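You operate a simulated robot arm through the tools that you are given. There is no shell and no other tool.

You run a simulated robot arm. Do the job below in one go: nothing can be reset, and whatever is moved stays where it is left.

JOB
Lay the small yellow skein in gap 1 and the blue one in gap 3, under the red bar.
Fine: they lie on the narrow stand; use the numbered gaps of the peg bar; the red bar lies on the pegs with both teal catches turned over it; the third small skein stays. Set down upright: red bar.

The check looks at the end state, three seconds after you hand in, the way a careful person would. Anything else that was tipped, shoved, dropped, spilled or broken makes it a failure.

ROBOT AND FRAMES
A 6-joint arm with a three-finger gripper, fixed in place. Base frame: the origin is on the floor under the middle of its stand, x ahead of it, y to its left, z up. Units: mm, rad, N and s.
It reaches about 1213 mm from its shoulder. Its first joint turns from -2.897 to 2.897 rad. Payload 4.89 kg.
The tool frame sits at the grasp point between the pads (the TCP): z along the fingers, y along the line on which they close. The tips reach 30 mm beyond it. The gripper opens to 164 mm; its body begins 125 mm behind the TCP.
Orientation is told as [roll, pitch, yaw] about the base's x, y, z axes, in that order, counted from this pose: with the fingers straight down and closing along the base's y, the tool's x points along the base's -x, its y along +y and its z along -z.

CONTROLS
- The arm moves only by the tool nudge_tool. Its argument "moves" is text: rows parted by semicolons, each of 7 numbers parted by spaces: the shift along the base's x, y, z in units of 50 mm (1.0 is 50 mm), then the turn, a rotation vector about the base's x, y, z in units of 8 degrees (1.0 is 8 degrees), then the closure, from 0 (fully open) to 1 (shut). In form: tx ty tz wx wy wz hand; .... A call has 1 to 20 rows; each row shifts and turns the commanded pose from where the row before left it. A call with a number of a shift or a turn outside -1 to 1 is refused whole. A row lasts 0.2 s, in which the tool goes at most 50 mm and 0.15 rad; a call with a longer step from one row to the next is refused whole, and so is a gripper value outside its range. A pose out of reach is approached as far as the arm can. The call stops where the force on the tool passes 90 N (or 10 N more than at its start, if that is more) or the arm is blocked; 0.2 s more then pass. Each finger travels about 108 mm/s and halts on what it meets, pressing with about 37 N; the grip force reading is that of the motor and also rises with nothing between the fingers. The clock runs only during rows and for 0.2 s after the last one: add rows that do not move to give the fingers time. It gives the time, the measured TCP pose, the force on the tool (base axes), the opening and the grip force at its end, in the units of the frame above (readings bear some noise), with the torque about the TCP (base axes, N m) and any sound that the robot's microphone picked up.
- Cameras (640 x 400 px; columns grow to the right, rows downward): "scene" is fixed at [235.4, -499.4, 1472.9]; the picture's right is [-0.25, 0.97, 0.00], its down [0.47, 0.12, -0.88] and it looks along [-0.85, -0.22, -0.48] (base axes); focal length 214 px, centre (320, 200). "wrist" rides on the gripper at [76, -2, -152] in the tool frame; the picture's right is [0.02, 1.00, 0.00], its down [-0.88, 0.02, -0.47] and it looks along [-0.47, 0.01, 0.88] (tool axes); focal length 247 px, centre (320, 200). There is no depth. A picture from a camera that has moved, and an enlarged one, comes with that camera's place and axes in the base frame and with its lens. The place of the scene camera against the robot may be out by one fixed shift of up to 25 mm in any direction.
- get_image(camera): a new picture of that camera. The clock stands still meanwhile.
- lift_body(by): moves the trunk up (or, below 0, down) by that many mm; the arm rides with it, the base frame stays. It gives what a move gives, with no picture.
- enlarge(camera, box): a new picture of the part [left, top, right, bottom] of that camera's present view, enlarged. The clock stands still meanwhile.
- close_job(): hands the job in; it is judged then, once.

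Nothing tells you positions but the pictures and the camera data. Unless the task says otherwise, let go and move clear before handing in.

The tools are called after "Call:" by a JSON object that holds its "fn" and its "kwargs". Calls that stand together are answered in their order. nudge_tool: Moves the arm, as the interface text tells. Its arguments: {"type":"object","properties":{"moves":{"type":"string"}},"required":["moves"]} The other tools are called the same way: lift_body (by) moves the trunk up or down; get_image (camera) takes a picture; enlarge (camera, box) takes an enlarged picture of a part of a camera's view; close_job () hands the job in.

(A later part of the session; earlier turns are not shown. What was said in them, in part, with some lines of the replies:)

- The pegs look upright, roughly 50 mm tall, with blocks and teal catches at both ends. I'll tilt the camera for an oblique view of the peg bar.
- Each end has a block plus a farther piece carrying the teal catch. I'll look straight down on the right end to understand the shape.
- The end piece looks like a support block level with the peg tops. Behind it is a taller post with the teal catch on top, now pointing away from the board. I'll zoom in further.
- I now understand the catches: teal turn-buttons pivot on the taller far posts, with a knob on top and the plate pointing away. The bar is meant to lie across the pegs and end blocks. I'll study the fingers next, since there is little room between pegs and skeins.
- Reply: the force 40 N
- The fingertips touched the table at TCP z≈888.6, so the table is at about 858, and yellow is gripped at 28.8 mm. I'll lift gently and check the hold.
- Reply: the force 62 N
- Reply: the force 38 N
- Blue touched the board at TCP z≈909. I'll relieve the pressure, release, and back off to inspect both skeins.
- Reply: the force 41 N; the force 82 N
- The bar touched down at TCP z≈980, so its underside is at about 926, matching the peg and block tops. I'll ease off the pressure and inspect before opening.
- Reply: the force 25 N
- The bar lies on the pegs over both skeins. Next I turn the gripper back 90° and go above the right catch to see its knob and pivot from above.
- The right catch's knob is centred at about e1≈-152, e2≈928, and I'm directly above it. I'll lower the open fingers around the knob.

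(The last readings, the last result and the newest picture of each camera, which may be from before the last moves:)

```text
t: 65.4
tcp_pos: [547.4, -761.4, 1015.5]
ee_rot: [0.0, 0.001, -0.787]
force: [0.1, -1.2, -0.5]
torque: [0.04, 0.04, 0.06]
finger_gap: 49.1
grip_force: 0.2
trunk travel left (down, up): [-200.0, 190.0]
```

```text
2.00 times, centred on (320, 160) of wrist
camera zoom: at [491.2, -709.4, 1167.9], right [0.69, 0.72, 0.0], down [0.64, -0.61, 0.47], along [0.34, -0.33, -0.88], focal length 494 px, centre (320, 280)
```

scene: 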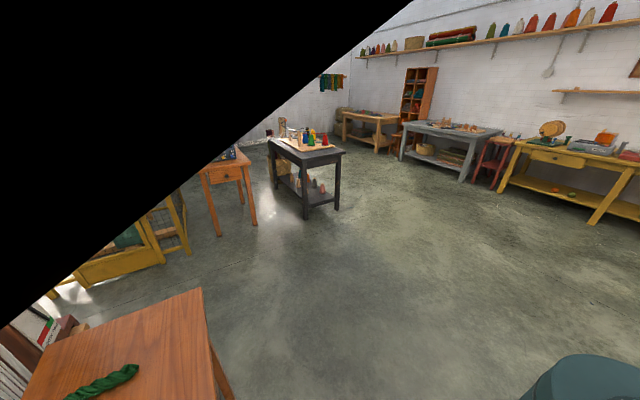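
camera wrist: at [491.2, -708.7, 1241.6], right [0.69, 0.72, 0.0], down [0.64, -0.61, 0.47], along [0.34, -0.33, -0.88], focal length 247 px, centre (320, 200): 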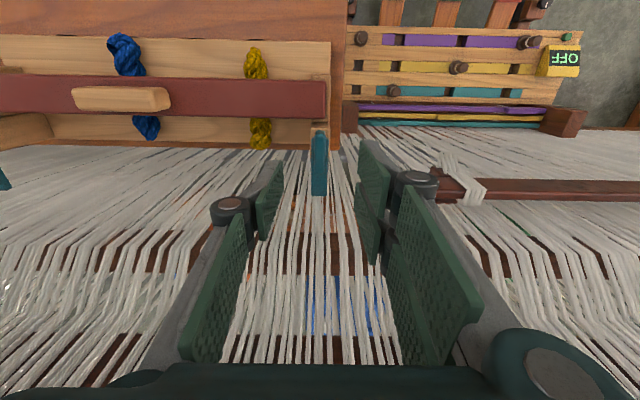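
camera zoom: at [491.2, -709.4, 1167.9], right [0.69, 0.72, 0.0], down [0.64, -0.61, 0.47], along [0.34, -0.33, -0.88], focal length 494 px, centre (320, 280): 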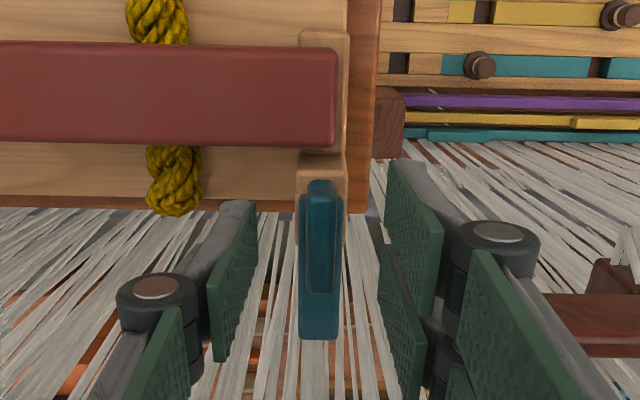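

Call:
{"fn": "nudge_tool", "kwargs": {"moves": "-0.01 -0.01 -0.16 0 0 0 0.7;0 0 0 0 0 0 0.7"}}

Call:
{"fn": "nudge_tool", "kwargs": {"moves": "0 0 0 0 0 0 0.75;0 0 0 0 0 0 0.8;0 0 0 0 0 0 0.85;0 0 0 0 0 0 0.9;0 0 0 0 0 0 1;0 0 0 0 0 0 1;0 0 0 0 0 0 1"}}

Call:
{"fn": "enlarge", "kwargs": {"camera": "wrist", "box": [200, 60, 440, 260]}}

```text
t: 66.0
tcp_pos: [547.1, -762.6, 1009.0]
ee_rot: [0.0, 0.001, -0.785]
force: [0.0, 0.7, 0.3]
torque: [-0.03, 0.0, -0.02]
finger_gap: 49.3
grip_force: 0.2
trunk travel left (down, up): [-200.0, 190.0]
```

```text
t: 67.6
tcp_pos: [546.9, -761.8, 1008.8]
ee_rot: [0.0, -0.001, -0.783]
force: [8.9, 15.5, -8.4]
torque: [0.41, -0.26, 0.1]
finger_gap: 11.7
grip_force: 45.0
trunk travel left (down, up): [-200.0, 190.0]
```

```text
2.00 times, centred on (320, 160) of wrist
camera zoom: at [491.8, -709.6, 1162.5], right [0.69, 0.72, 0.0], down [0.64, -0.61, 0.47], along [0.34, -0.33, -0.88], focal length 494 px, centre (320, 280)
```

zoom: 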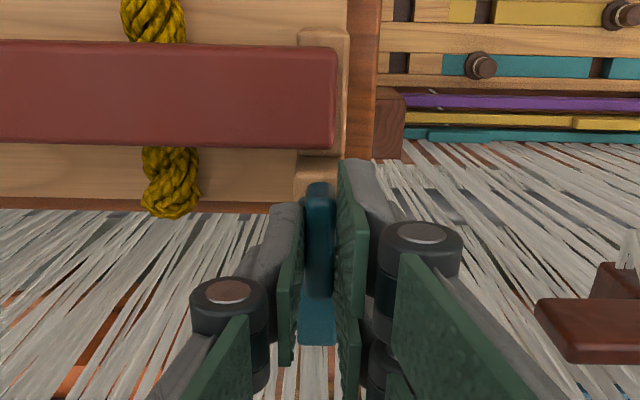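

The knob is gripped at 11.7 mm. I'll try a small counter-clockwise turn and watch the torque to see if the catch rotates freely that way.

Call:
{"fn": "nudge_tool", "kwargs": {"moves": "0 0 0 0 0 0.4 1;0 0 0 0 0 0.4 1;0 0 0 0 0 0 1"}}

Call:
{"fn": "enlarge", "kwargs": {"camera": "wrist", "box": [200, 60, 440, 260]}}

```text
t: 68.4
tcp_pos: [547.5, -762.4, 1010.3]
ee_rot: [-0.001, 0.0, -0.671]
force: [26.3, 7.0, -5.3]
torque: [-0.22, -1.08, -1.6]
finger_gap: 14.2
grip_force: 45.2
trunk travel left (down, up): [-200.0, 190.0]
```

```text
2.00 times, centred on (320, 160) of wrist
camera zoom: at [486.4, -716.1, 1162.7], right [0.61, 0.8, 0.0], down [0.7, -0.53, 0.47], along [0.38, -0.29, -0.88], focal length 494 px, centre (320, 280)
```

zoom: 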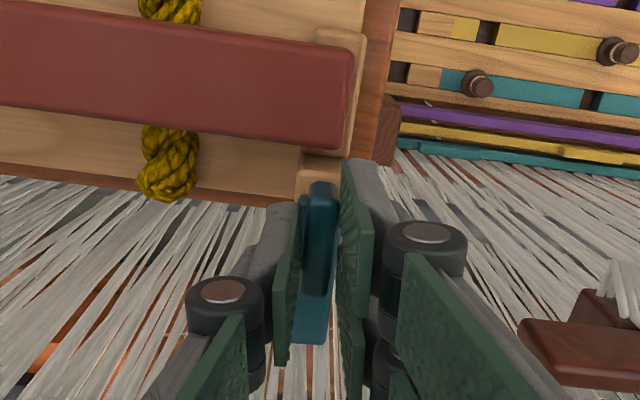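

Turning this way meets resistance (−1.6 N·m, and the fingers are being spread). I'll turn back and test the other direction.

Call:
{"fn": "nudge_tool", "kwargs": {"moves": "0 0 0 0 0 -0.4 1;0 0 0 0 0 -0.4 1;0 0 0 0 0 0 1"}}

Call:
{"fn": "nudge_tool", "kwargs": {"moves": "0 0 0 0 0 -0.4 1;0 0 0 0 0 -0.4 1;0 0 0 0 0 0 1"}}

Call:
{"fn": "enlarge", "kwargs": {"camera": "wrist", "box": [200, 60, 440, 260]}}

```text
t: 69.2
tcp_pos: [546.2, -762.9, 1008.6]
ee_rot: [0.001, 0.002, -0.786]
force: [21.7, 9.5, -19.5]
torque: [-0.24, -1.03, 0.09]
finger_gap: 11.5
grip_force: 45.1
trunk travel left (down, up): [-200.0, 190.0]
```

```text
t: 70.0
tcp_pos: [547.4, -760.7, 1010.5]
ee_rot: [0.0, -0.001, -0.896]
force: [24.1, 18.2, -29.3]
torque: [0.14, -0.78, 0.12]
finger_gap: 11.9
grip_force: 45.0
trunk travel left (down, up): [-200.0, 190.0]
```

```text
2.00 times, centred on (320, 160) of wrist
camera zoom: at [498.4, -703.3, 1162.6], right [0.77, 0.64, 0.0], down [0.57, -0.68, 0.47], along [0.3, -0.36, -0.88], focal length 494 px, centre (320, 280)
```

zoom: 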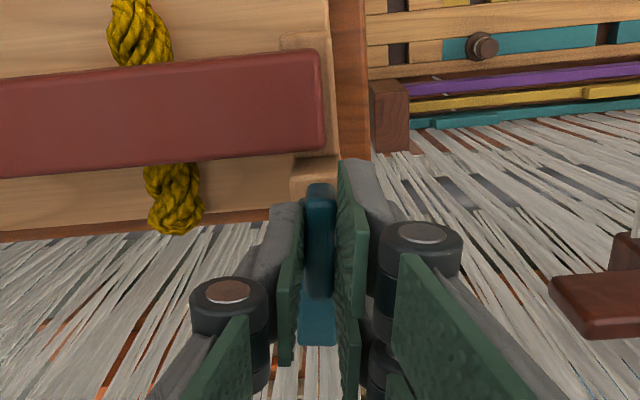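

The catch turns freely clockwise, swinging inward. I'll continue that way in chunks, easing the side load slightly.

Call:
{"fn": "nudge_tool", "kwargs": {"moves": "0.012 0.012 -0.02 0 0 -0.9 1;0 0 0 0 0 -0.9 1;0 0 0 0 0 -0.9 1;0 0 0 0 0 0 1"}}

Call:
{"fn": "enlarge", "kwargs": {"camera": "wrist", "box": [200, 60, 440, 260]}}

```text
t: 71.0
tcp_pos: [549.7, -760.6, 1008.7]
ee_rot: [0.0, 0.002, -1.274]
force: [42.8, 14.2, 2.5]
torque: [1.31, -0.87, 0.19]
finger_gap: 11.8
grip_force: 45.2
trunk travel left (down, up): [-200.0, 190.0]
```

```text
2.00 times, centred on (320, 160) of wrist
camera zoom: at [524.8, -688.3, 1162.5], right [0.95, 0.31, 0.0], down [0.28, -0.84, 0.47], along [0.15, -0.45, -0.88], focal length 494 px, centre (320, 280)
```

zoom: 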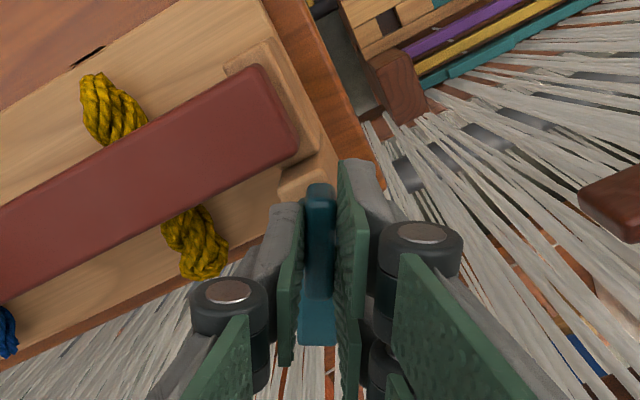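

The catch follows the tool. The side force suggests the pivot is about 3–4 mm beyond my grip point, so I'll move the tool on a small arc about it while turning.

Call:
{"fn": "nudge_tool", "kwargs": {"moves": "0.03 0.008 0 0 0 -0.5 1;0.014 -0.003 0 0 0 -0.9 1;0.014 -0.003 0 0 0 -0.9 1;0.012 -0.004 0 0 0 -0.9 1;0 0 0 0 0 0 1"}}

Call:
{"fn": "enlarge", "kwargs": {"camera": "wrist", "box": [200, 60, 440, 260]}}

```text
t: 72.2
tcp_pos: [552.5, -758.9, 1009.8]
ee_rot: [-0.002, -0.001, -1.723]
force: [25.5, 20.6, -1.8]
torque: [0.89, -0.73, 0.1]
finger_gap: 12.1
grip_force: 44.6
trunk travel left (down, up): [-200.0, 190.0]
```

```text
2.00 times, centred on (320, 160) of wrist
camera zoom: at [560.9, -685.0, 1162.5], right [0.99, -0.13, 0.0], down [-0.11, -0.87, 0.47], along [-0.06, -0.47, -0.88], focal length 494 px, centre (320, 280)
```

zoom: 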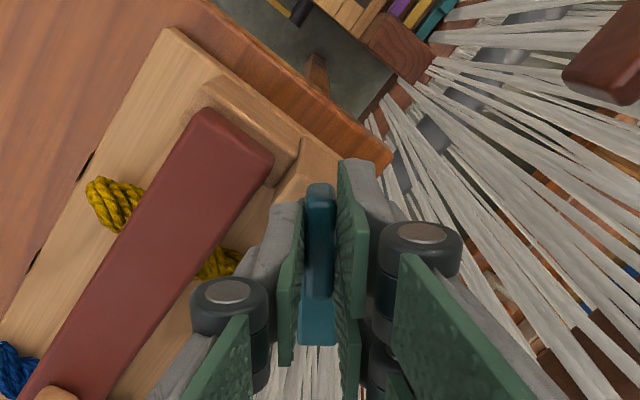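

Call:
{"fn": "nudge_tool", "kwargs": {"moves": "0.02 0.016 0 0 0 -0.9 1;0.01 -0.006 0 0 0 -0.9 1;0.01 -0.008 0 0 0 -0.9 1;0.01 -0.008 0 0 0 -0.9 1;0.008 -0.008 0 0 0 -0.9 1;0 0 0 0 0 0 1"}}

Call:
{"fn": "enlarge", "kwargs": {"camera": "wrist", "box": [200, 60, 440, 260]}}

```text
t: 73.6
tcp_pos: [553.1, -761.5, 1009.5]
ee_rot: [-0.001, 0.0, -2.349]
force: [15.3, 25.2, -6.7]
torque: [0.18, 0.1, -0.02]
finger_gap: 11.9
grip_force: 44.6
trunk travel left (down, up): [-200.0, 190.0]
```

```text
2.00 times, centred on (320, 160) of wrist
camera zoom: at [606.0, -706.7, 1162.5], right [0.73, -0.69, 0.0], down [-0.6, -0.64, 0.47], along [-0.33, -0.34, -0.88], focal length 494 px, centre (320, 280)
```

zoom: 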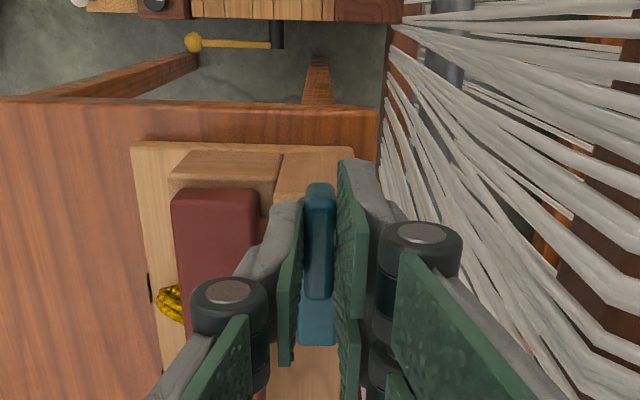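

Halfway: the plate now points inward along the bar direction with low torque. Continuing the second half.

Call:
{"fn": "nudge_tool", "kwargs": {"moves": "0.012 0.02 0 0 0 -0.9 1;0.002 -0.01 0 0 0 -0.9 1;0.002 -0.01 0 0 0 -0.9 1;0 -0.01 0 0 0 -0.9 1;0 0 0 0 0 0 1"}}

Call:
{"fn": "enlarge", "kwargs": {"camera": "wrist", "box": [200, 60, 440, 260]}}

```text
t: 74.8
tcp_pos: [554.5, -763.5, 1010.0]
ee_rot: [-0.001, -0.001, -2.853]
force: [36.2, -14.6, 2.1]
torque: [-0.53, -0.79, 0.08]
finger_gap: 12.0
grip_force: 44.6
trunk travel left (down, up): [-200.0, 190.0]
```

```text
2.00 times, centred on (320, 160) of wrist
camera zoom: at [627.2, -740.6, 1162.5], right [0.31, -0.95, 0.0], down [-0.84, -0.27, 0.47], along [-0.45, -0.15, -0.88], focal length 494 px, centre (320, 280)
```

zoom: 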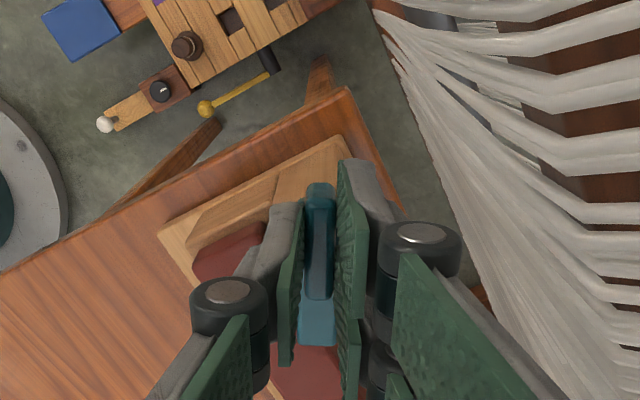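

Call:
{"fn": "nudge_tool", "kwargs": {"moves": "0.03 -0.022 0 0 0 -0.9 1;0 -0.01 0 0 0 -0.9 1;-0.004 -0.01 0 0 0 -0.9 1;-0.004 -0.01 0 0 0 -0.9 1;0 0 0 0 0 0 1"}}

Call:
{"fn": "enlarge", "kwargs": {"camera": "wrist", "box": [200, 60, 440, 260]}}

```text
t: 76.0
tcp_pos: [555.7, -766.0, 1009.5]
ee_rot: [0.001, -0.001, 2.926]
force: [12.0, -1.0, -0.8]
torque: [0.07, 0.18, -0.03]
finger_gap: 11.8
grip_force: 45.1
trunk travel left (down, up): [-200.0, 190.0]
```

```text
2.00 times, centred on (320, 160) of wrist
camera zoom: at [629.7, -781.1, 1162.5], right [-0.19, -0.98, 0.0], down [-0.86, 0.17, 0.47], along [-0.47, 0.09, -0.88], focal length 494 px, centre (320, 280)
```

zoom: 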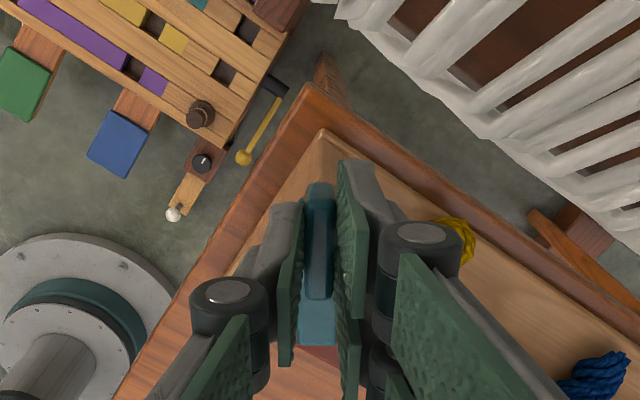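

Call:
{"fn": "nudge_tool", "kwargs": {"moves": "0 -0.006 0 0 0 -0.9 1;-0.008 -0.008 0 0 0 -0.9 1;-0.01 -0.006 0 0 0 -0.9 1;-0.01 -0.006 0 0 0 -0.9 1;0 0 0 0 0 0 1"}}

Call:
{"fn": "enlarge", "kwargs": {"camera": "wrist", "box": [200, 60, 440, 260]}}

```text
t: 77.2
tcp_pos: [551.0, -765.8, 1010.1]
ee_rot: [0.002, -0.001, 2.424]
force: [-31.8, 11.3, 3.0]
torque: [0.53, 1.6, 2.17]
finger_gap: 26.7
grip_force: 45.0
trunk travel left (down, up): [-200.0, 190.0]
```

```text
2.00 times, centred on (320, 160) of wrist
camera zoom: at [609.2, -815.8, 1163.3], right [-0.64, -0.77, 0.0], down [-0.68, 0.56, 0.47], along [-0.36, 0.3, -0.88], focal length 494 px, centre (320, 280)
```

zoom: 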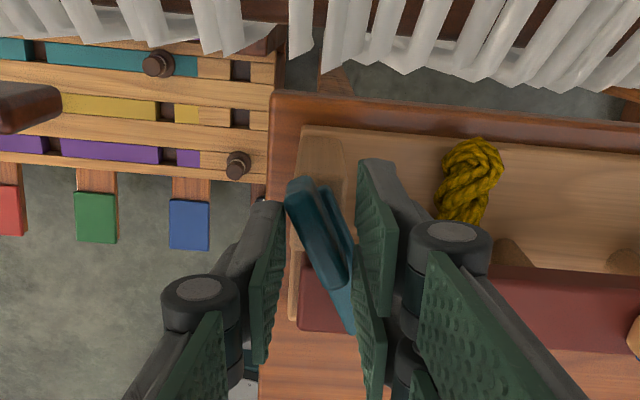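

The catch stopped turning at about 150° and the plate now lies over the bar end, while the fingers slid past it. I'll turn the tool back to unload it and look.

Call:
{"fn": "nudge_tool", "kwargs": {"moves": "0 0 0 0 0 0.9 1;0 0 0 0 0 0.9 1;0 0 0 0 0 0.9 1;0 0 0 0 0 0 1"}}

Call:
{"fn": "enlarge", "kwargs": {"camera": "wrist", "box": [200, 60, 440, 260]}}

```text
t: 78.2
tcp_pos: [555.2, -766.4, 1009.1]
ee_rot: [-0.002, 0.002, 2.804]
force: [-0.5, 1.1, -6.2]
torque: [-0.23, -0.77, 1.69]
finger_gap: 13.9
grip_force: 44.8
trunk travel left (down, up): [-200.0, 190.0]
```

```text
2.00 times, centred on (320, 160) of wrist
camera zoom: at [626.9, -790.7, 1162.7], right [-0.31, -0.95, 0.0], down [-0.84, 0.27, 0.47], along [-0.45, 0.15, -0.88], focal length 494 px, centre (320, 280)
```

zoom: 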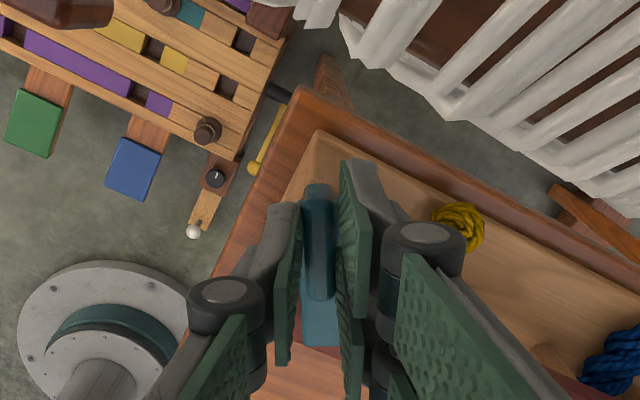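

Call:
{"fn": "nudge_tool", "kwargs": {"moves": "0 0 0 0 0 0.7 1;0 0 0 0 0 0 1"}}

```text
t: 78.8
tcp_pos: [554.4, -767.6, 1009.3]
ee_rot: [0.001, 0.0, 2.902]
force: [11.8, 10.1, -11.0]
torque: [0.02, -1.21, -0.05]
finger_gap: 11.7
grip_force: 45.0
trunk travel left (down, up): [-200.0, 190.0]
```

Torque is now zero with the catch at its stop (about 149°). I'll release, rise straight up and inspect.

Call:
{"fn": "nudge_tool", "kwargs": {"moves": "0 0 0 0 0 0 0.9;0 0 0 0 0 0 0.85;0 0 0 0 0 0 0.8;0 0 0 0 0 0 0.7;0 0 0 0 0 0 0.7;0 0 0.4 0 0 0 0.7;0 0 0.8 0 0 0 0.7;0 0 0.8 0 0 0 0.7;0 0 0 0 0 0 0.65"}}

Call:
{"fn": "get_image", "kwargs": {"camera": "wrist"}}

Call:
{"fn": "enlarge", "kwargs": {"camera": "wrist", "box": [240, 90, 400, 210]}}

```text
t: 80.5
tcp_pos: [547.4, -760.4, 1078.0]
ee_rot: [-0.003, -0.01, 2.904]
force: [-15.1, 16.1, -21.4]
torque: [-2.04, -0.34, 1.07]
finger_gap: 49.1
grip_force: 0.1
trunk travel left (down, up): [-200.0, 190.0]
stopped in row 8: the force on the tool passed its limit at 168 N (the readings are from after the stop); the commanded pose is now the measured one
```

```text
taken
camera wrist: at [623.7, -777.9, 1230.3], right [-0.21, -0.98, 0.0], down [-0.86, 0.19, 0.48], along [-0.47, 0.11, -0.88], focal length 247 px, centre (320, 200)
```

wrist: 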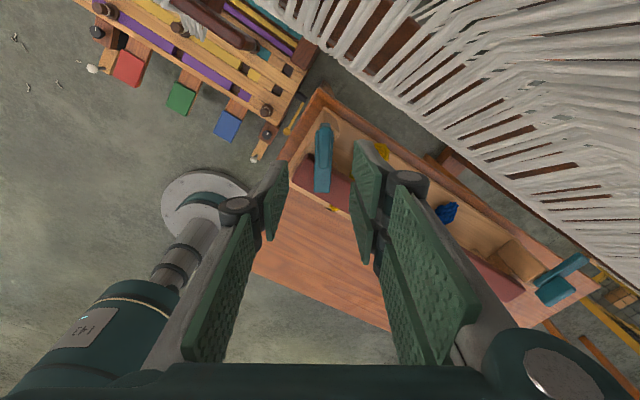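

```text
3.33 times, centred on (320, 150) of wrist
camera zoom: at [623.7, -777.9, 1230.3], right [-0.21, -0.98, 0.0], down [-0.86, 0.19, 0.48], along [-0.47, 0.11, -0.88], focal length 823 px, centre (320, 367)
```

zoom: 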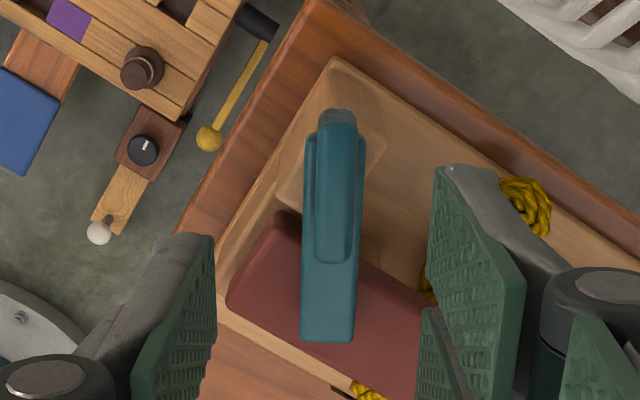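

The right catch plate now lies over the bar, but the rise was stopped by a contact at the gripper. I need to see what it touched before moving further.

Call:
{"fn": "get_image", "kwargs": {"camera": "scene"}}

Call:
{"fn": "enlarge", "kwargs": {"camera": "wrist", "box": [380, 0, 640, 180]}}

Call:
{"fn": "enlarge", "kwargs": {"camera": "wrist", "box": [420, 200, 640, 400]}}

```text
taken
```

scene: 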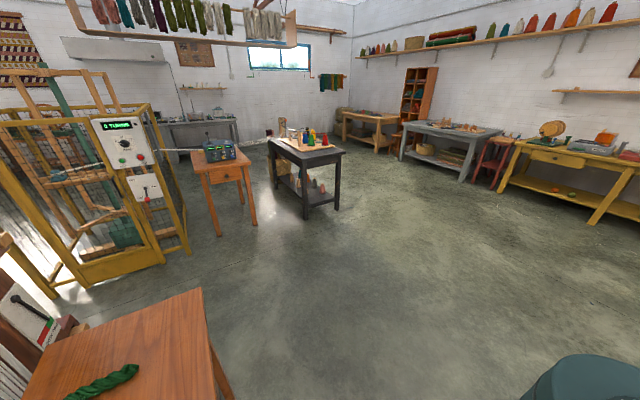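

```text
2.22 times, centred on (510, 90) of wrist
camera zoom: at [623.7, -777.9, 1230.3], right [-0.21, -0.98, 0.0], down [-0.86, 0.19, 0.48], along [-0.47, 0.11, -0.88], focal length 549 px, centre (-102, 444)
```

zoom: 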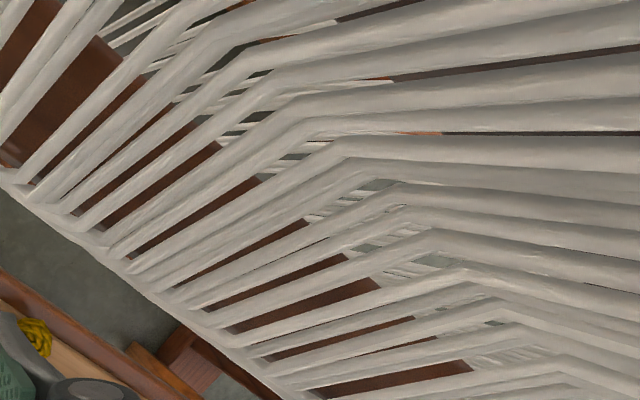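

```text
2.00 times, centred on (530, 300) of wrist
camera zoom: at [623.7, -777.9, 1230.3], right [-0.21, -0.98, 0.0], down [-0.86, 0.19, 0.48], along [-0.47, 0.11, -0.88], focal length 494 px, centre (-100, 0)
```

zoom: 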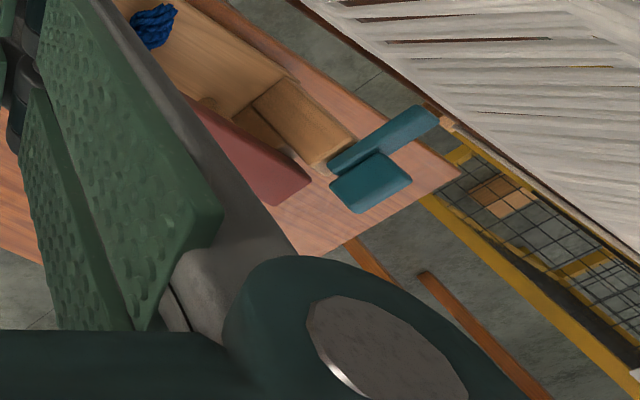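

A brown loom bar whose tip is near e1≈-90, e2≈890, z≈1060–1100 sits beside the right catch, and a knuckle seems to have come up under it. I'll drop a little to unload, then move away along the stand.

Call:
{"fn": "nudge_tool", "kwargs": {"moves": "0 0 -0.2 0 0 0 0.65;0 0 -0.2 0 0 0 0.65;0 0 0 0 0 0 0.65"}}

```text
t: 81.3
tcp_pos: [550.9, -761.4, 1060.2]
ee_rot: [-0.003, -0.01, 2.905]
force: [-0.2, -0.4, -0.4]
torque: [0.04, 0.02, 0.0]
finger_gap: 57.3
grip_force: 0.0
trunk travel left (down, up): [-200.0, 190.0]
```

Call:
{"fn": "nudge_tool", "kwargs": {"moves": "-0.6 -0.6 0 0 0 0 0.65;-0.6 -0.6 0 0 0 0 0.65;-0.6 -0.6 0 0 0 0 0.65;-0.6 -0.6 0.3 0 0 0 0.65;0 0 0 0 0 0 0.65"}}

Call:
{"fn": "get_image", "kwargs": {"camera": "wrist"}}

```text
t: 82.5
tcp_pos: [427.2, -879.5, 1071.5]
ee_rot: [-0.003, -0.008, 2.902]
force: [0.3, 0.0, -0.2]
torque: [0.04, -0.09, 0.0]
finger_gap: 57.3
grip_force: 0.1
trunk travel left (down, up): [-200.0, 190.0]
```

```text
taken
camera wrist: at [503.2, -896.1, 1224.1], right [-0.22, -0.98, 0.0], down [-0.86, 0.19, 0.48], along [-0.47, 0.11, -0.88], focal length 247 px, centre (320, 200)
```

wrist: 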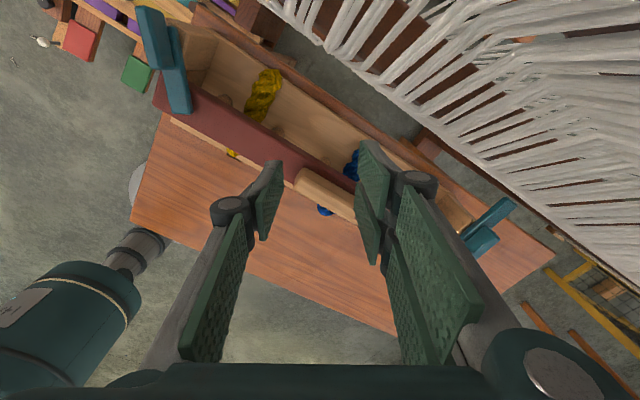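

I'm clear now, and the right catch lies over the bar end. I'll unwind the wrist back to the starting yaw while moving toward the left catch, stopping short for a look.

Call:
{"fn": "nudge_tool", "kwargs": {"moves": "-0.08 -0.08 0.02 0 0 0.93 0.65;-0.08 -0.08 0.02 0 0 0.93 0.65;-0.08 -0.08 0.02 0 0 0.93 0.65;-0.08 -0.08 0.02 0 0 0.93 0.65;-0.08 -0.08 0.02 0 0 0.93 0.65;-0.08 -0.08 0.02 0 0 0.93 0.65;-0.08 -0.08 0.02 0 0 0.93 0.65;-0.08 -0.08 0.02 0 0 0.93 0.65;-0.08 -0.08 0.02 0 0 0.93 0.65;-0.08 -0.08 0.02 0 0 0.93 0.65;-0.08 -0.08 0.02 0 0 0.93 0.65;-0.08 -0.08 0.02 0 0 0.93 0.65;-0.08 -0.08 0.02 0 0 0.93 0.65;-0.08 -0.08 0.02 0 0 0.93 0.65;-0.08 -0.08 0.02 0 0 0.93 0.65;-0.08 -0.08 0.02 0 0 0.93 0.65;-0.08 -0.08 0 0 0 0.93 0.65;-0.08 -0.08 0 0 0 0.93 0.65;-0.08 -0.08 0 0 0 0.93 0.65;-0.08 -0.08 0 0 0 0.93 0.65"}}

Call:
{"fn": "get_image", "kwargs": {"camera": "wrist"}}

```text
t: 86.7
tcp_pos: [348.4, -961.3, 1090.3]
ee_rot: [-0.005, -0.009, -0.779]
force: [-0.4, 0.3, 0.7]
torque: [-0.02, 0.02, 0.02]
finger_gap: 57.4
grip_force: 0.0
trunk travel left (down, up): [-200.0, 190.0]
```

```text
taken
camera wrist: at [292.1, -907.5, 1242.2], right [0.69, 0.73, 0.0], down [0.64, -0.6, 0.48], along [0.35, -0.33, -0.88], focal length 247 px, centre (320, 200)
```

wrist: 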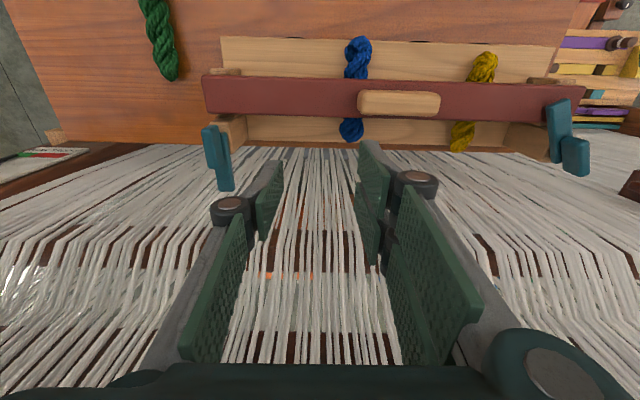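

The left catch is intact at about e1≈-548 and points away like the right one did. I'll move above it and level the tiny tilt left from the contact.

Call:
{"fn": "nudge_tool", "kwargs": {"moves": "-0.537 -0.537 0 0.07 0.02 -0.043 0.65;-0.537 -0.537 0 0 0 0 0.65;-0.537 -0.537 0 0 0 0 0.65;0 0 0 0 0 0 0.7"}}

Call:
{"fn": "get_image", "kwargs": {"camera": "wrist"}}

Call:
{"fn": "enlarge", "kwargs": {"camera": "wrist", "box": [240, 90, 400, 210]}}

```text
t: 87.7
tcp_pos: [267.4, -1042.5, 1088.5]
ee_rot: [0.003, 0.0, -0.788]
force: [-0.1, -0.4, -1.3]
torque: [0.09, -0.09, 0.0]
finger_gap: 49.2
grip_force: 0.1
trunk travel left (down, up): [-200.0, 190.0]
```

```text
taken
camera wrist: at [212.3, -989.4, 1241.5], right [0.69, 0.72, 0.0], down [0.63, -0.61, 0.47], along [0.34, -0.33, -0.88], focal length 247 px, centre (320, 200)
```

wrist: 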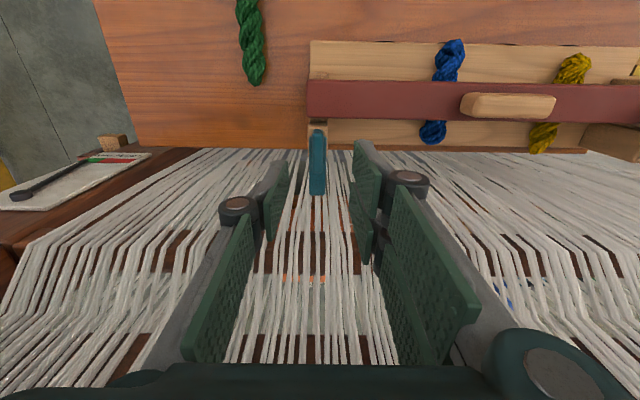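

```text
3.33 times, centred on (320, 150) of wrist
camera zoom: at [212.3, -989.4, 1241.5], right [0.69, 0.72, 0.0], down [0.63, -0.61, 0.47], along [0.34, -0.33, -0.88], focal length 823 px, centre (320, 367)
```

zoom: 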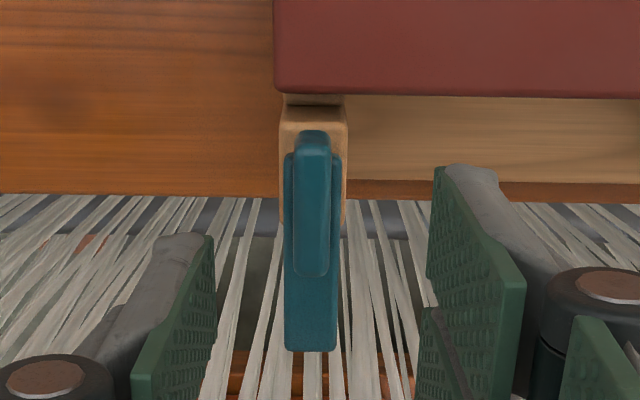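

The left knob is centred at about e1≈-550, e2≈929. Last time the pivot was at about e2≈930, so I'll centre exactly there before lowering.

Call:
{"fn": "nudge_tool", "kwargs": {"moves": "0.02 -0.088 -0.7 0 0 0 0.7;0 0 -0.75 0 0 0 0.7;0 0 0 0 0 0 0.7"}}

Call:
{"fn": "enlarge", "kwargs": {"camera": "wrist", "box": [200, 60, 440, 260]}}

```text
t: 88.5
tcp_pos: [269.1, -1046.9, 1014.3]
ee_rot: [0.0, 0.0, -0.789]
force: [-0.3, -1.1, -1.3]
torque: [0.05, 0.04, 0.01]
finger_gap: 49.2
grip_force: 0.2
trunk travel left (down, up): [-200.0, 190.0]
```

```text
2.00 times, centred on (320, 160) of wrist
camera zoom: at [213.7, -993.8, 1167.3], right [0.69, 0.72, 0.0], down [0.63, -0.61, 0.47], along [0.34, -0.33, -0.88], focal length 494 px, centre (320, 280)
```

zoom: 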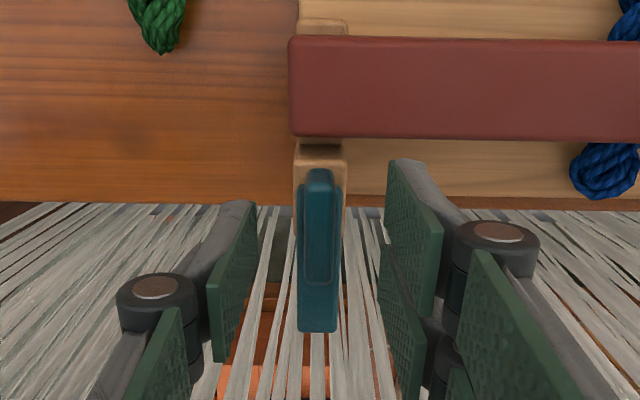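

Call:
{"fn": "nudge_tool", "kwargs": {"moves": "0 0 -0.12 0 0 0 0.7;0 0 0 0 0 0 0.75;0 0 0 0 0 0 0.8;0 0 0 0 0 0 0.85;0 0 0 0 0 0 0.9;0 0 0 0 0 0 1;0 0 0 0 0 0 1;0 0 0 0 0 0 1"}}

Call:
{"fn": "nudge_tool", "kwargs": {"moves": "0 0 0 0 0 0.4 1;0 0 0 0 0 0.4 1;0 0 0 0 0 0 1"}}

Call:
{"fn": "enlarge", "kwargs": {"camera": "wrist", "box": [200, 60, 440, 260]}}

```text
t: 90.3
tcp_pos: [269.3, -1046.5, 1009.6]
ee_rot: [0.0, 0.0, -0.789]
force: [-1.5, -5.8, 0.6]
torque: [-0.25, -0.06, 0.11]
finger_gap: 11.9
grip_force: 45.2
trunk travel left (down, up): [-200.0, 190.0]
```

```text
t: 91.1
tcp_pos: [268.8, -1046.1, 1009.4]
ee_rot: [0.001, -0.001, -0.674]
force: [-6.4, 3.0, -9.9]
torque: [-0.39, -0.5, 0.01]
finger_gap: 11.8
grip_force: 44.7
trunk travel left (down, up): [-200.0, 190.0]
```

```text
2.00 times, centred on (320, 160) of wrist
camera zoom: at [208.2, -1000.8, 1162.7], right [0.61, 0.79, 0.0], down [0.7, -0.54, 0.47], along [0.38, -0.29, -0.88], focal length 494 px, centre (320, 280)
```

zoom: 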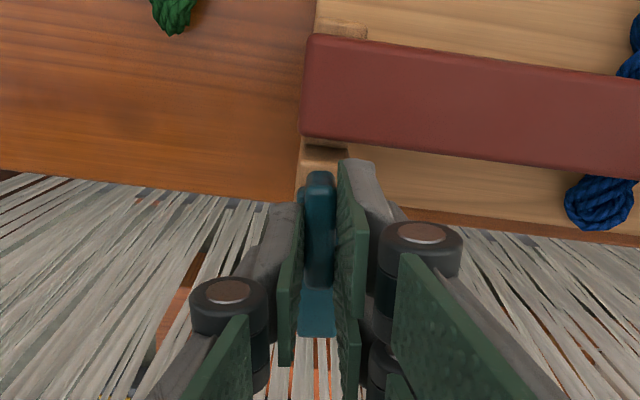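

The left catch turns freely counter-clockwise with little force. Continuing in chunks toward its stop.

Call:
{"fn": "nudge_tool", "kwargs": {"moves": "0 0 0 0 0 0.93 1;0 0 0 0 0 0.93 1;0 0 0 0 0 0.93 1;0 0 0 0 0 0.93 1;0 0 0 0 0 0 1"}}

Call:
{"fn": "enlarge", "kwargs": {"camera": "wrist", "box": [200, 60, 440, 260]}}

```text
t: 92.3
tcp_pos: [269.3, -1046.9, 1009.1]
ee_rot: [0.005, -0.001, -0.156]
force: [-7.3, 12.8, -39.0]
torque: [0.3, 0.2, 0.0]
finger_gap: 11.9
grip_force: 44.9
trunk travel left (down, up): [-200.0, 190.0]
```

```text
2.00 times, centred on (320, 160) of wrist
camera zoom: at [193.2, -1037.2, 1162.8], right [0.13, 0.99, 0.0], down [0.87, -0.12, 0.47], along [0.47, -0.06, -0.88], focal length 494 px, centre (320, 280)
```

zoom: 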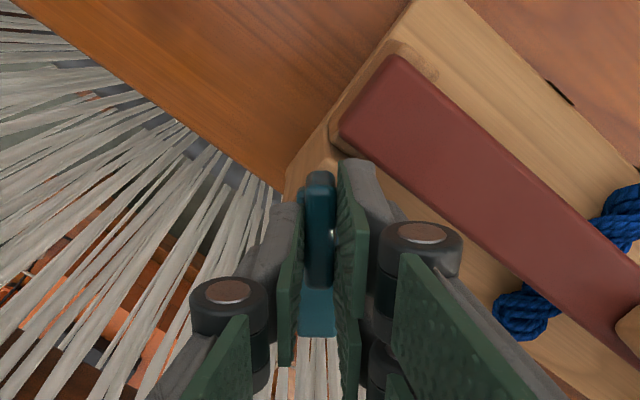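

Call:
{"fn": "nudge_tool", "kwargs": {"moves": "0 0 -0.025 0 0 0.93 1;0 0 0 0 0 0.93 1;0 0 0 0 0 0.93 1;0 0 0 0 0 0.93 1;0 0 0 0 0 0 1"}}

Call:
{"fn": "enlarge", "kwargs": {"camera": "wrist", "box": [200, 60, 440, 260]}}

```text
t: 93.5
tcp_pos: [269.1, -1046.3, 1008.9]
ee_rot: [0.0, 0.0, 0.362]
force: [-3.3, 19.9, -22.7]
torque: [0.57, -0.07, 0.01]
finger_gap: 11.8
grip_force: 44.9
trunk travel left (down, up): [-200.0, 190.0]
```

```text
2.00 times, centred on (320, 160) of wrist
camera zoom: at [198.2, -1075.9, 1162.8], right [-0.38, 0.93, 0.0], down [0.82, 0.33, 0.47], along [0.44, 0.18, -0.88], focal length 494 px, centre (320, 280)
```

zoom: 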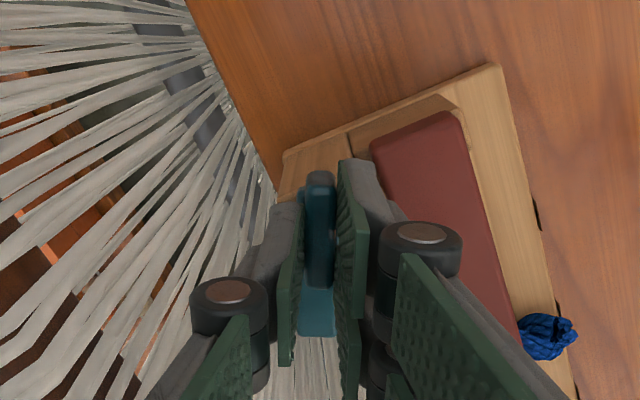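

Call:
{"fn": "nudge_tool", "kwargs": {"moves": "0 0.012 -0.01 0 0 0.93 1;0 0 0 0 0 0.93 1;0 0 0 0 0 0.93 1;0 0 0 0 0 0.93 1;0 0 0 0 0 0 1"}}

Call:
{"fn": "nudge_tool", "kwargs": {"moves": "0 0 0 0 0 0.93 1;0 0 0 0 0 0.93 1;0 0 0 0 0 0.93 1;0 0 0 0 0 0.93 1;0 0 0 0 0 0 1"}}

Call:
{"fn": "enlarge", "kwargs": {"camera": "wrist", "box": [200, 60, 440, 260]}}

```text
t: 94.7
tcp_pos: [268.7, -1046.8, 1009.4]
ee_rot: [0.001, 0.0, 0.883]
force: [3.0, 6.5, -2.3]
torque: [0.79, -0.53, 0.03]
finger_gap: 11.8
grip_force: 45.1
trunk travel left (down, up): [-200.0, 190.0]
```

```text
t: 95.9
tcp_pos: [268.1, -1046.1, 1009.8]
ee_rot: [0.002, 0.003, 1.401]
force: [5.1, -20.5, 15.6]
torque: [-0.58, -0.05, -0.02]
finger_gap: 11.9
grip_force: 45.3
trunk travel left (down, up): [-200.0, 190.0]
```

```text
2.00 times, centred on (320, 160) of wrist
camera zoom: at [257.7, -1122.0, 1162.9], right [-0.99, 0.15, 0.0], down [0.13, 0.87, 0.47], along [0.07, 0.47, -0.88], focal length 494 px, centre (320, 280)
```

zoom: 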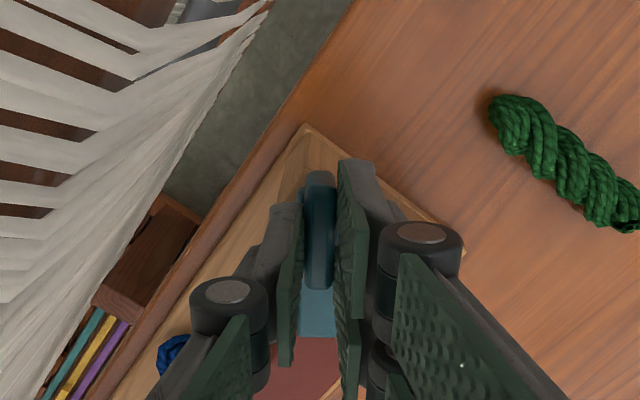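

Call:
{"fn": "nudge_tool", "kwargs": {"moves": "0 -0.01 0 0 0 0.93 1;0 0 0 0 0 0.93 1;0 0 0 0 0 0.5 1;0 0 0 0 0 0 1"}}

Call:
{"fn": "nudge_tool", "kwargs": {"moves": "0 0 0 0 0 0.5 1;0 0 0 0 0 0 1"}}

Call:
{"fn": "enlarge", "kwargs": {"camera": "wrist", "box": [200, 60, 440, 260]}}

```text
t: 96.9
tcp_pos: [268.7, -1046.2, 1009.1]
ee_rot: [0.002, 0.0, 1.66]
force: [-4.8, -12.3, 1.9]
torque: [-0.82, 0.12, -0.01]
finger_gap: 12.1
grip_force: 44.8
out of reach, approached as far as the arm can: row 3
trunk travel left (down, up): [-200.0, 190.0]
```

```text
t: 97.5
tcp_pos: [268.0, -1046.8, 1009.5]
ee_rot: [0.001, -0.002, 1.659]
force: [-9.1, -9.0, -3.0]
torque: [-0.2, 0.24, 0.01]
finger_gap: 11.9
grip_force: 45.0
out of reach, approached as far as the arm can: row 1
trunk travel left (down, up): [-200.0, 190.0]
```

```text
2.00 times, centred on (320, 160) of wrist
camera zoom: at [277.4, -1122.6, 1162.8], right [-0.99, -0.11, 0.0], down [-0.1, 0.88, 0.47], along [-0.05, 0.47, -0.88], focal length 494 px, centre (320, 280)
```

zoom: 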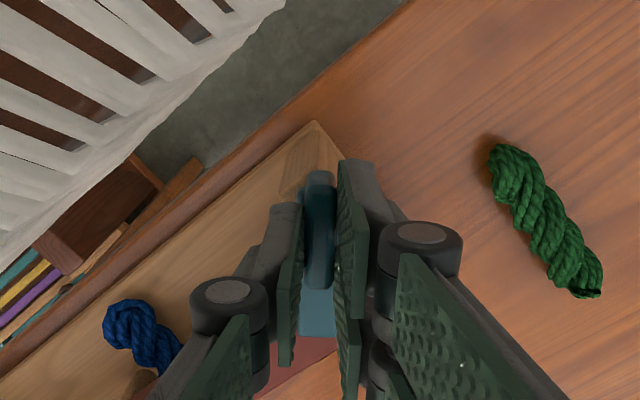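

The wrist reached its limit at about 140°, while the stop should be near 149°. I'll release, rise a little, turn the tool back by 180°, and regrip the knob to finish the last few degrees.

Call:
{"fn": "nudge_tool", "kwargs": {"moves": "0 0 0 0 0 0 0.9;0 0 0 0 0 0 0.85;0 0 0 0 0 0 0.8;0 0 0 0 0 0 0.7;0 0 0 0 0 0 0.7;0 0 0.3 0 0 0 0.7;0 0 0.4 0 0 0 0.7;0 0 0.3 0 0 0 0.7;0 0 0 0 0 0 0.7"}}

Call:
{"fn": "get_image", "kwargs": {"camera": "wrist"}}

Call:
{"fn": "enlarge", "kwargs": {"camera": "wrist", "box": [220, 80, 420, 240]}}

```text
t: 99.5
tcp_pos: [269.4, -1044.6, 1058.7]
ee_rot: [0.002, 0.001, 1.659]
force: [0.0, -0.4, 0.5]
torque: [-0.06, -0.02, -0.02]
finger_gap: 48.9
grip_force: 0.1
trunk travel left (down, up): [-200.0, 190.0]
```

```text
taken
camera wrist: at [277.7, -1120.7, 1212.2], right [-0.99, -0.11, 0.0], down [-0.1, 0.88, 0.47], along [-0.05, 0.47, -0.88], focal length 247 px, centre (320, 200)
```

wrist: 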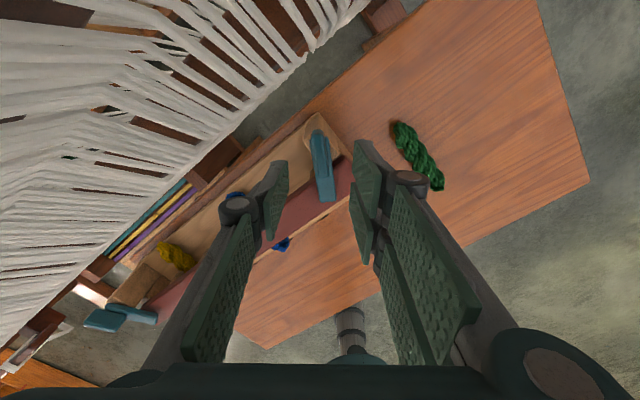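

```text
2.50 times, centred on (320, 160) of wrist
camera zoom: at [277.7, -1120.7, 1212.2], right [-0.99, -0.11, 0.0], down [-0.1, 0.88, 0.47], along [-0.05, 0.47, -0.88], focal length 617 px, centre (320, 300)
```

zoom: 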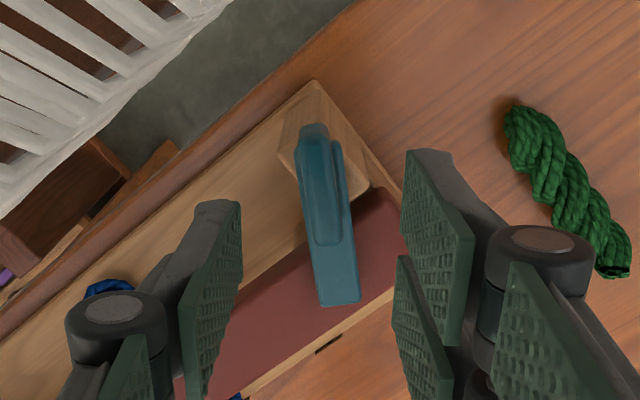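

The left catch has settled to the same angle as the right one. I compute about 149° for both, which is their stop, and both plates lie across the bar. No regrip is needed, so I'll back off toward the robot and take a full look.

Call:
{"fn": "nudge_tool", "kwargs": {"moves": "-0.65 0.65 0 0 0 -0.9 0.7;-0.65 0.65 0 0 0 -0.9 0.7;-0.65 0.65 0 0 0 -0.9 0.7;-0.65 0.65 0 0 0 -0.9 0.7;-0.5 0.5 0.6 0 0 -0.9 0.5;-0.3 0.3 0.8 0 0 -0.9 0.5;0 0 0.9 0 0 -0.9 0.3;0 0 0.5 0 0 -0.9 0;0 0 0 0 0 -0.9 0;0 0 0 0 0 -0.9 0;0 0 0 0 0 -0.9 0;0 0 0 0 0 -0.9 0;0 0 0 0 0 -0.9 0;0 0 0 0 0 -0.9 0;0 0 0 0 0 -0.9 0;0 0 0 0 0 -0.9 0;0 0 0 0 0 -0.9 0;0 0 0 0 0 -0.9 0;0 0 0 0 0 -0.9 0;0 0 0 0 0 -0.4 0"}}

Call:
{"fn": "get_image", "kwargs": {"camera": "wrist"}}

Call:
{"fn": "get_image", "kwargs": {"camera": "scene"}}

```text
t: 103.7
tcp_pos: [100.5, -876.1, 1199.1]
ee_rot: [0.002, 0.0, -0.783]
force: [0.1, -0.2, 0.5]
torque: [0.0, -0.02, 0.02]
finger_gap: 163.9
grip_force: 0.1
trunk travel left (down, up): [-200.0, 190.0]
```

```text
taken
camera wrist: at [43.6, -823.9, 1352.8], right [0.69, 0.72, 0.0], down [0.64, -0.61, 0.47], along [0.34, -0.33, -0.88], focal length 247 px, centre (320, 200)
```

wrist: 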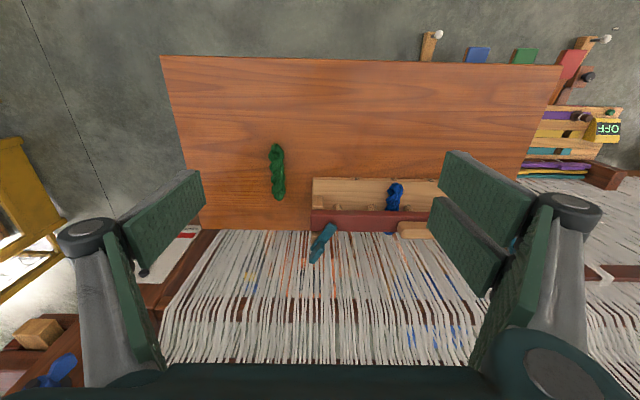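

```text
taken
```

scene: 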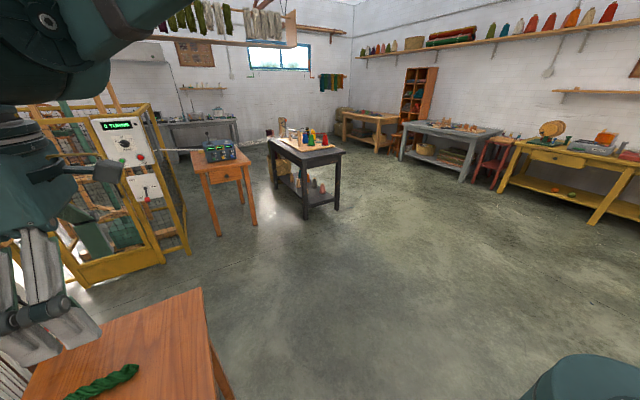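

Call:
{"fn": "nudge_tool", "kwargs": {"moves": "0.7 0.5 -0.2 0 0 0 0;0.7 0.5 -0.2 0 0 0 0;0.7 0.5 -0.2 0 0 0 0;0.7 0.5 -0.2 0 0 0 0;0 0 0 0 0 0 0"}}

Call:
{"fn": "get_image", "kwargs": {"camera": "wrist"}}

Call:
{"fn": "enlarge", "kwargs": {"camera": "wrist", "box": [200, 130, 450, 280]}}

```text
t: 104.9
tcp_pos: [238.2, -779.1, 1161.6]
ee_rot: [0.004, -0.001, -0.781]
force: [0.2, 0.5, -0.2]
torque: [-0.03, 0.05, -0.02]
finger_gap: 164.2
grip_force: 0.0
trunk travel left (down, up): [-200.0, 190.0]
```

```text
taken
camera wrist: at [182.9, -725.9, 1313.9], right [0.69, 0.72, 0.0], down [0.64, -0.61, 0.47], along [0.34, -0.33, -0.88], focal length 247 px, centre (320, 200)
```

wrist: 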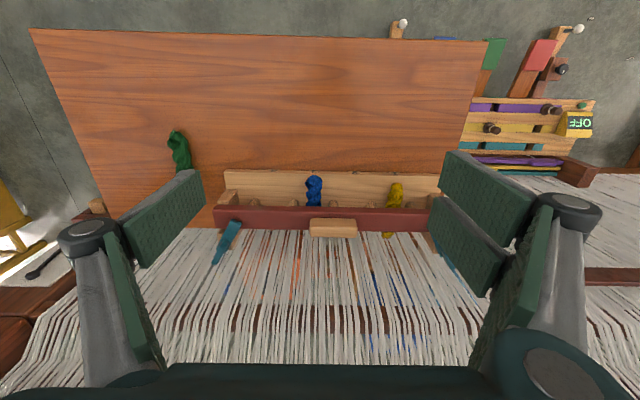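

```text
2.56 times, centred on (325, 205) of wrist
camera zoom: at [182.9, -725.9, 1313.9], right [0.69, 0.72, 0.0], down [0.64, -0.61, 0.47], along [0.34, -0.33, -0.88], focal length 632 px, centre (307, 187)
```

zoom: 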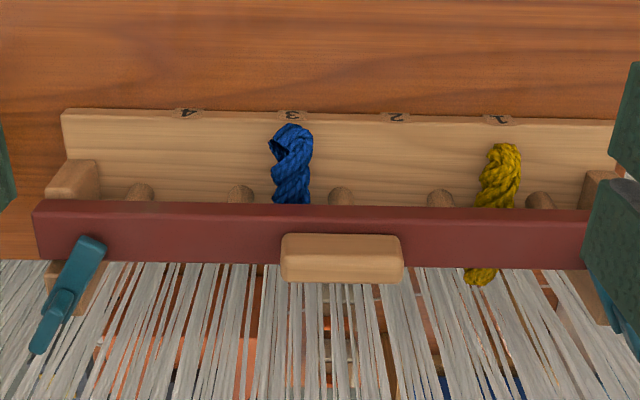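

From here the bar sits on the pegs over both skeins with the left catch across it. I'll revisit an earlier camera pose on the right to check the right catch and that loom bar against the earlier picture.

Call:
{"fn": "nudge_tool", "kwargs": {"moves": "0 0 0 0 0 0 0.4;0 0 0 0 0 0 0.7;0.645 0.415 -0.415 0 0 0 0.7;0.645 0.415 -0.415 0 0 0 0.7;0.645 0.415 -0.415 0 0 0 0.7;0.645 0.415 -0.415 0 0 0 0.7;0 0 0 0 0 0 0.7"}}

Call:
{"fn": "get_image", "kwargs": {"camera": "wrist"}}

Call:
{"fn": "enlarge", "kwargs": {"camera": "wrist", "box": [230, 120, 430, 280]}}

Call:
{"fn": "enlarge", "kwargs": {"camera": "wrist", "box": [440, 200, 640, 340]}}

```text
t: 106.5
tcp_pos: [364.4, -690.8, 1072.5]
ee_rot: [0.003, 0.001, -0.78]
force: [0.8, -0.4, 0.1]
torque: [0.0, 0.05, -0.01]
finger_gap: 49.4
grip_force: 0.1
trunk travel left (down, up): [-200.0, 190.0]
```

```text
taken
camera wrist: at [309.3, -639.1, 1226.0], right [0.69, 0.72, 0.0], down [0.64, -0.61, 0.47], along [0.34, -0.33, -0.88], focal length 247 px, centre (320, 200)
```

wrist: 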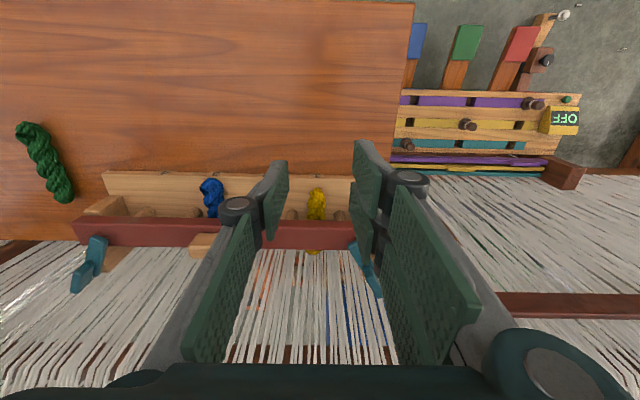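

```text
2.50 times, centred on (330, 200) of wrist
camera zoom: at [309.3, -639.1, 1226.0], right [0.69, 0.72, 0.0], down [0.64, -0.61, 0.47], along [0.34, -0.33, -0.88], focal length 617 px, centre (295, 200)
```

zoom: 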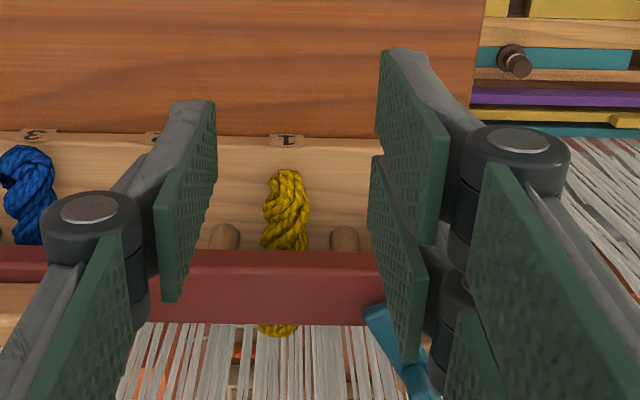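

```text
2.86 times, centred on (540, 270) of wrist
camera zoom: at [309.3, -639.1, 1226.0], right [0.69, 0.72, 0.0], down [0.64, -0.61, 0.47], along [0.34, -0.33, -0.88], focal length 706 px, centre (-309, 0)
```

zoom: 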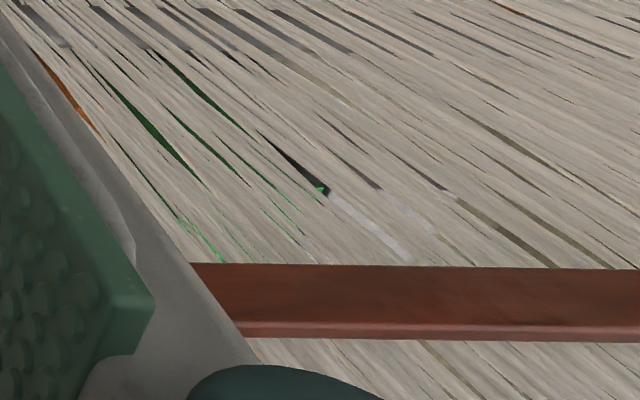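

The loom bar appears where it was, with an image shift matching the camera's change. I'll return to the high early viewpoint for a direct comparison of the whole area.

Call:
{"fn": "nudge_tool", "kwargs": {"moves": "-0.66 0.15 0.552 0 0 0 0.5;-0.66 0.15 0.552 0 0 0 0.3;-0.66 0.15 0.552 0 0 0 0;-0.66 0.15 0.552 0 0 0 0;-0.66 0.15 0.552 0 0 0 0;-0.66 0.15 0.552 0 0 0 0;-0.66 0.15 0.552 0 0 0 0;0 0 0 0 0 0 0"}}

Call:
{"fn": "get_image", "kwargs": {"camera": "wrist"}}

Call:
{"fn": "enlarge", "kwargs": {"camera": "wrist", "box": [220, 180, 500, 320]}}

```text
t: 108.3
tcp_pos: [135.4, -637.6, 1265.9]
ee_rot: [0.001, -0.001, -0.784]
force: [-0.4, 1.0, 1.0]
torque: [-0.08, -0.08, 0.03]
finger_gap: 164.1
grip_force: 0.0
trunk travel left (down, up): [-200.0, 190.0]
```

```text
taken
camera wrist: at [79.2, -586.4, 1419.9], right [0.69, 0.72, 0.0], down [0.64, -0.61, 0.47], along [0.34, -0.33, -0.88], focal length 247 px, centre (320, 200)
```

wrist: 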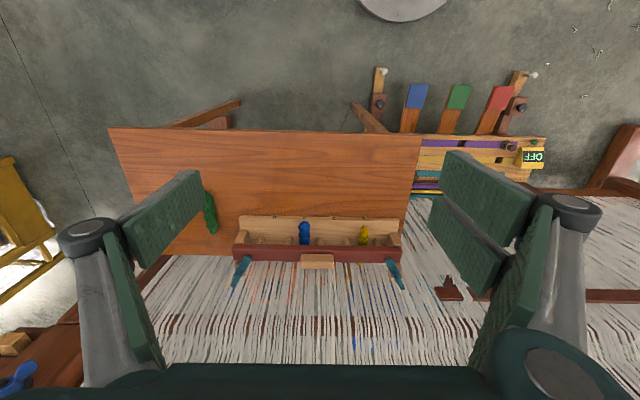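

```text
2.29 times, centred on (360, 250) of wrist
camera zoom: at [79.2, -586.4, 1419.9], right [0.69, 0.72, 0.0], down [0.64, -0.61, 0.47], along [0.34, -0.33, -0.88], focal length 564 px, centre (229, 86)
```

zoom: 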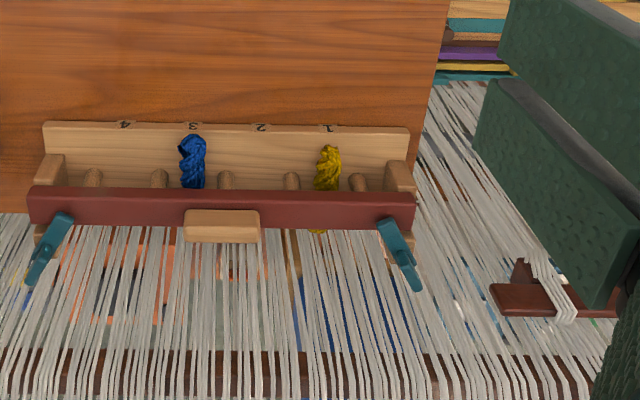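

Blue is in gap 3 and yellow in gap 1. The red bar lies handle-up across the pegs with both teal catches over it, green has stayed in place, and the loom bar looks as it did at the start. The gripper is open and well clear, so I'm handing in.

Call:
{"fn": "close_job", "kwargs": {}}

```text
The job is handed in.
```

I laid the yellow skein in gap 1 and the blue skein in gap 3. The red bar lies over both on the pegs, handle up. Both teal catches are turned to their stops, with their plates across the bar. The green skein stayed where it was, and the gripper ended open and clear.

- **Contact with the loom:** after I released the right catch, the rising gripper hit something, most likely a brown loom bar beside that catch. The force peaked at about 168 N before the move stopped. I backed off, and in later pictures from nearly the same viewpoints the bar and its threads looked unmoved.
- **Yellow overhang:** the far end of the yellow skein sticks out roughly 4 mm past the edge of the peg board, while its middle sits under the bar.
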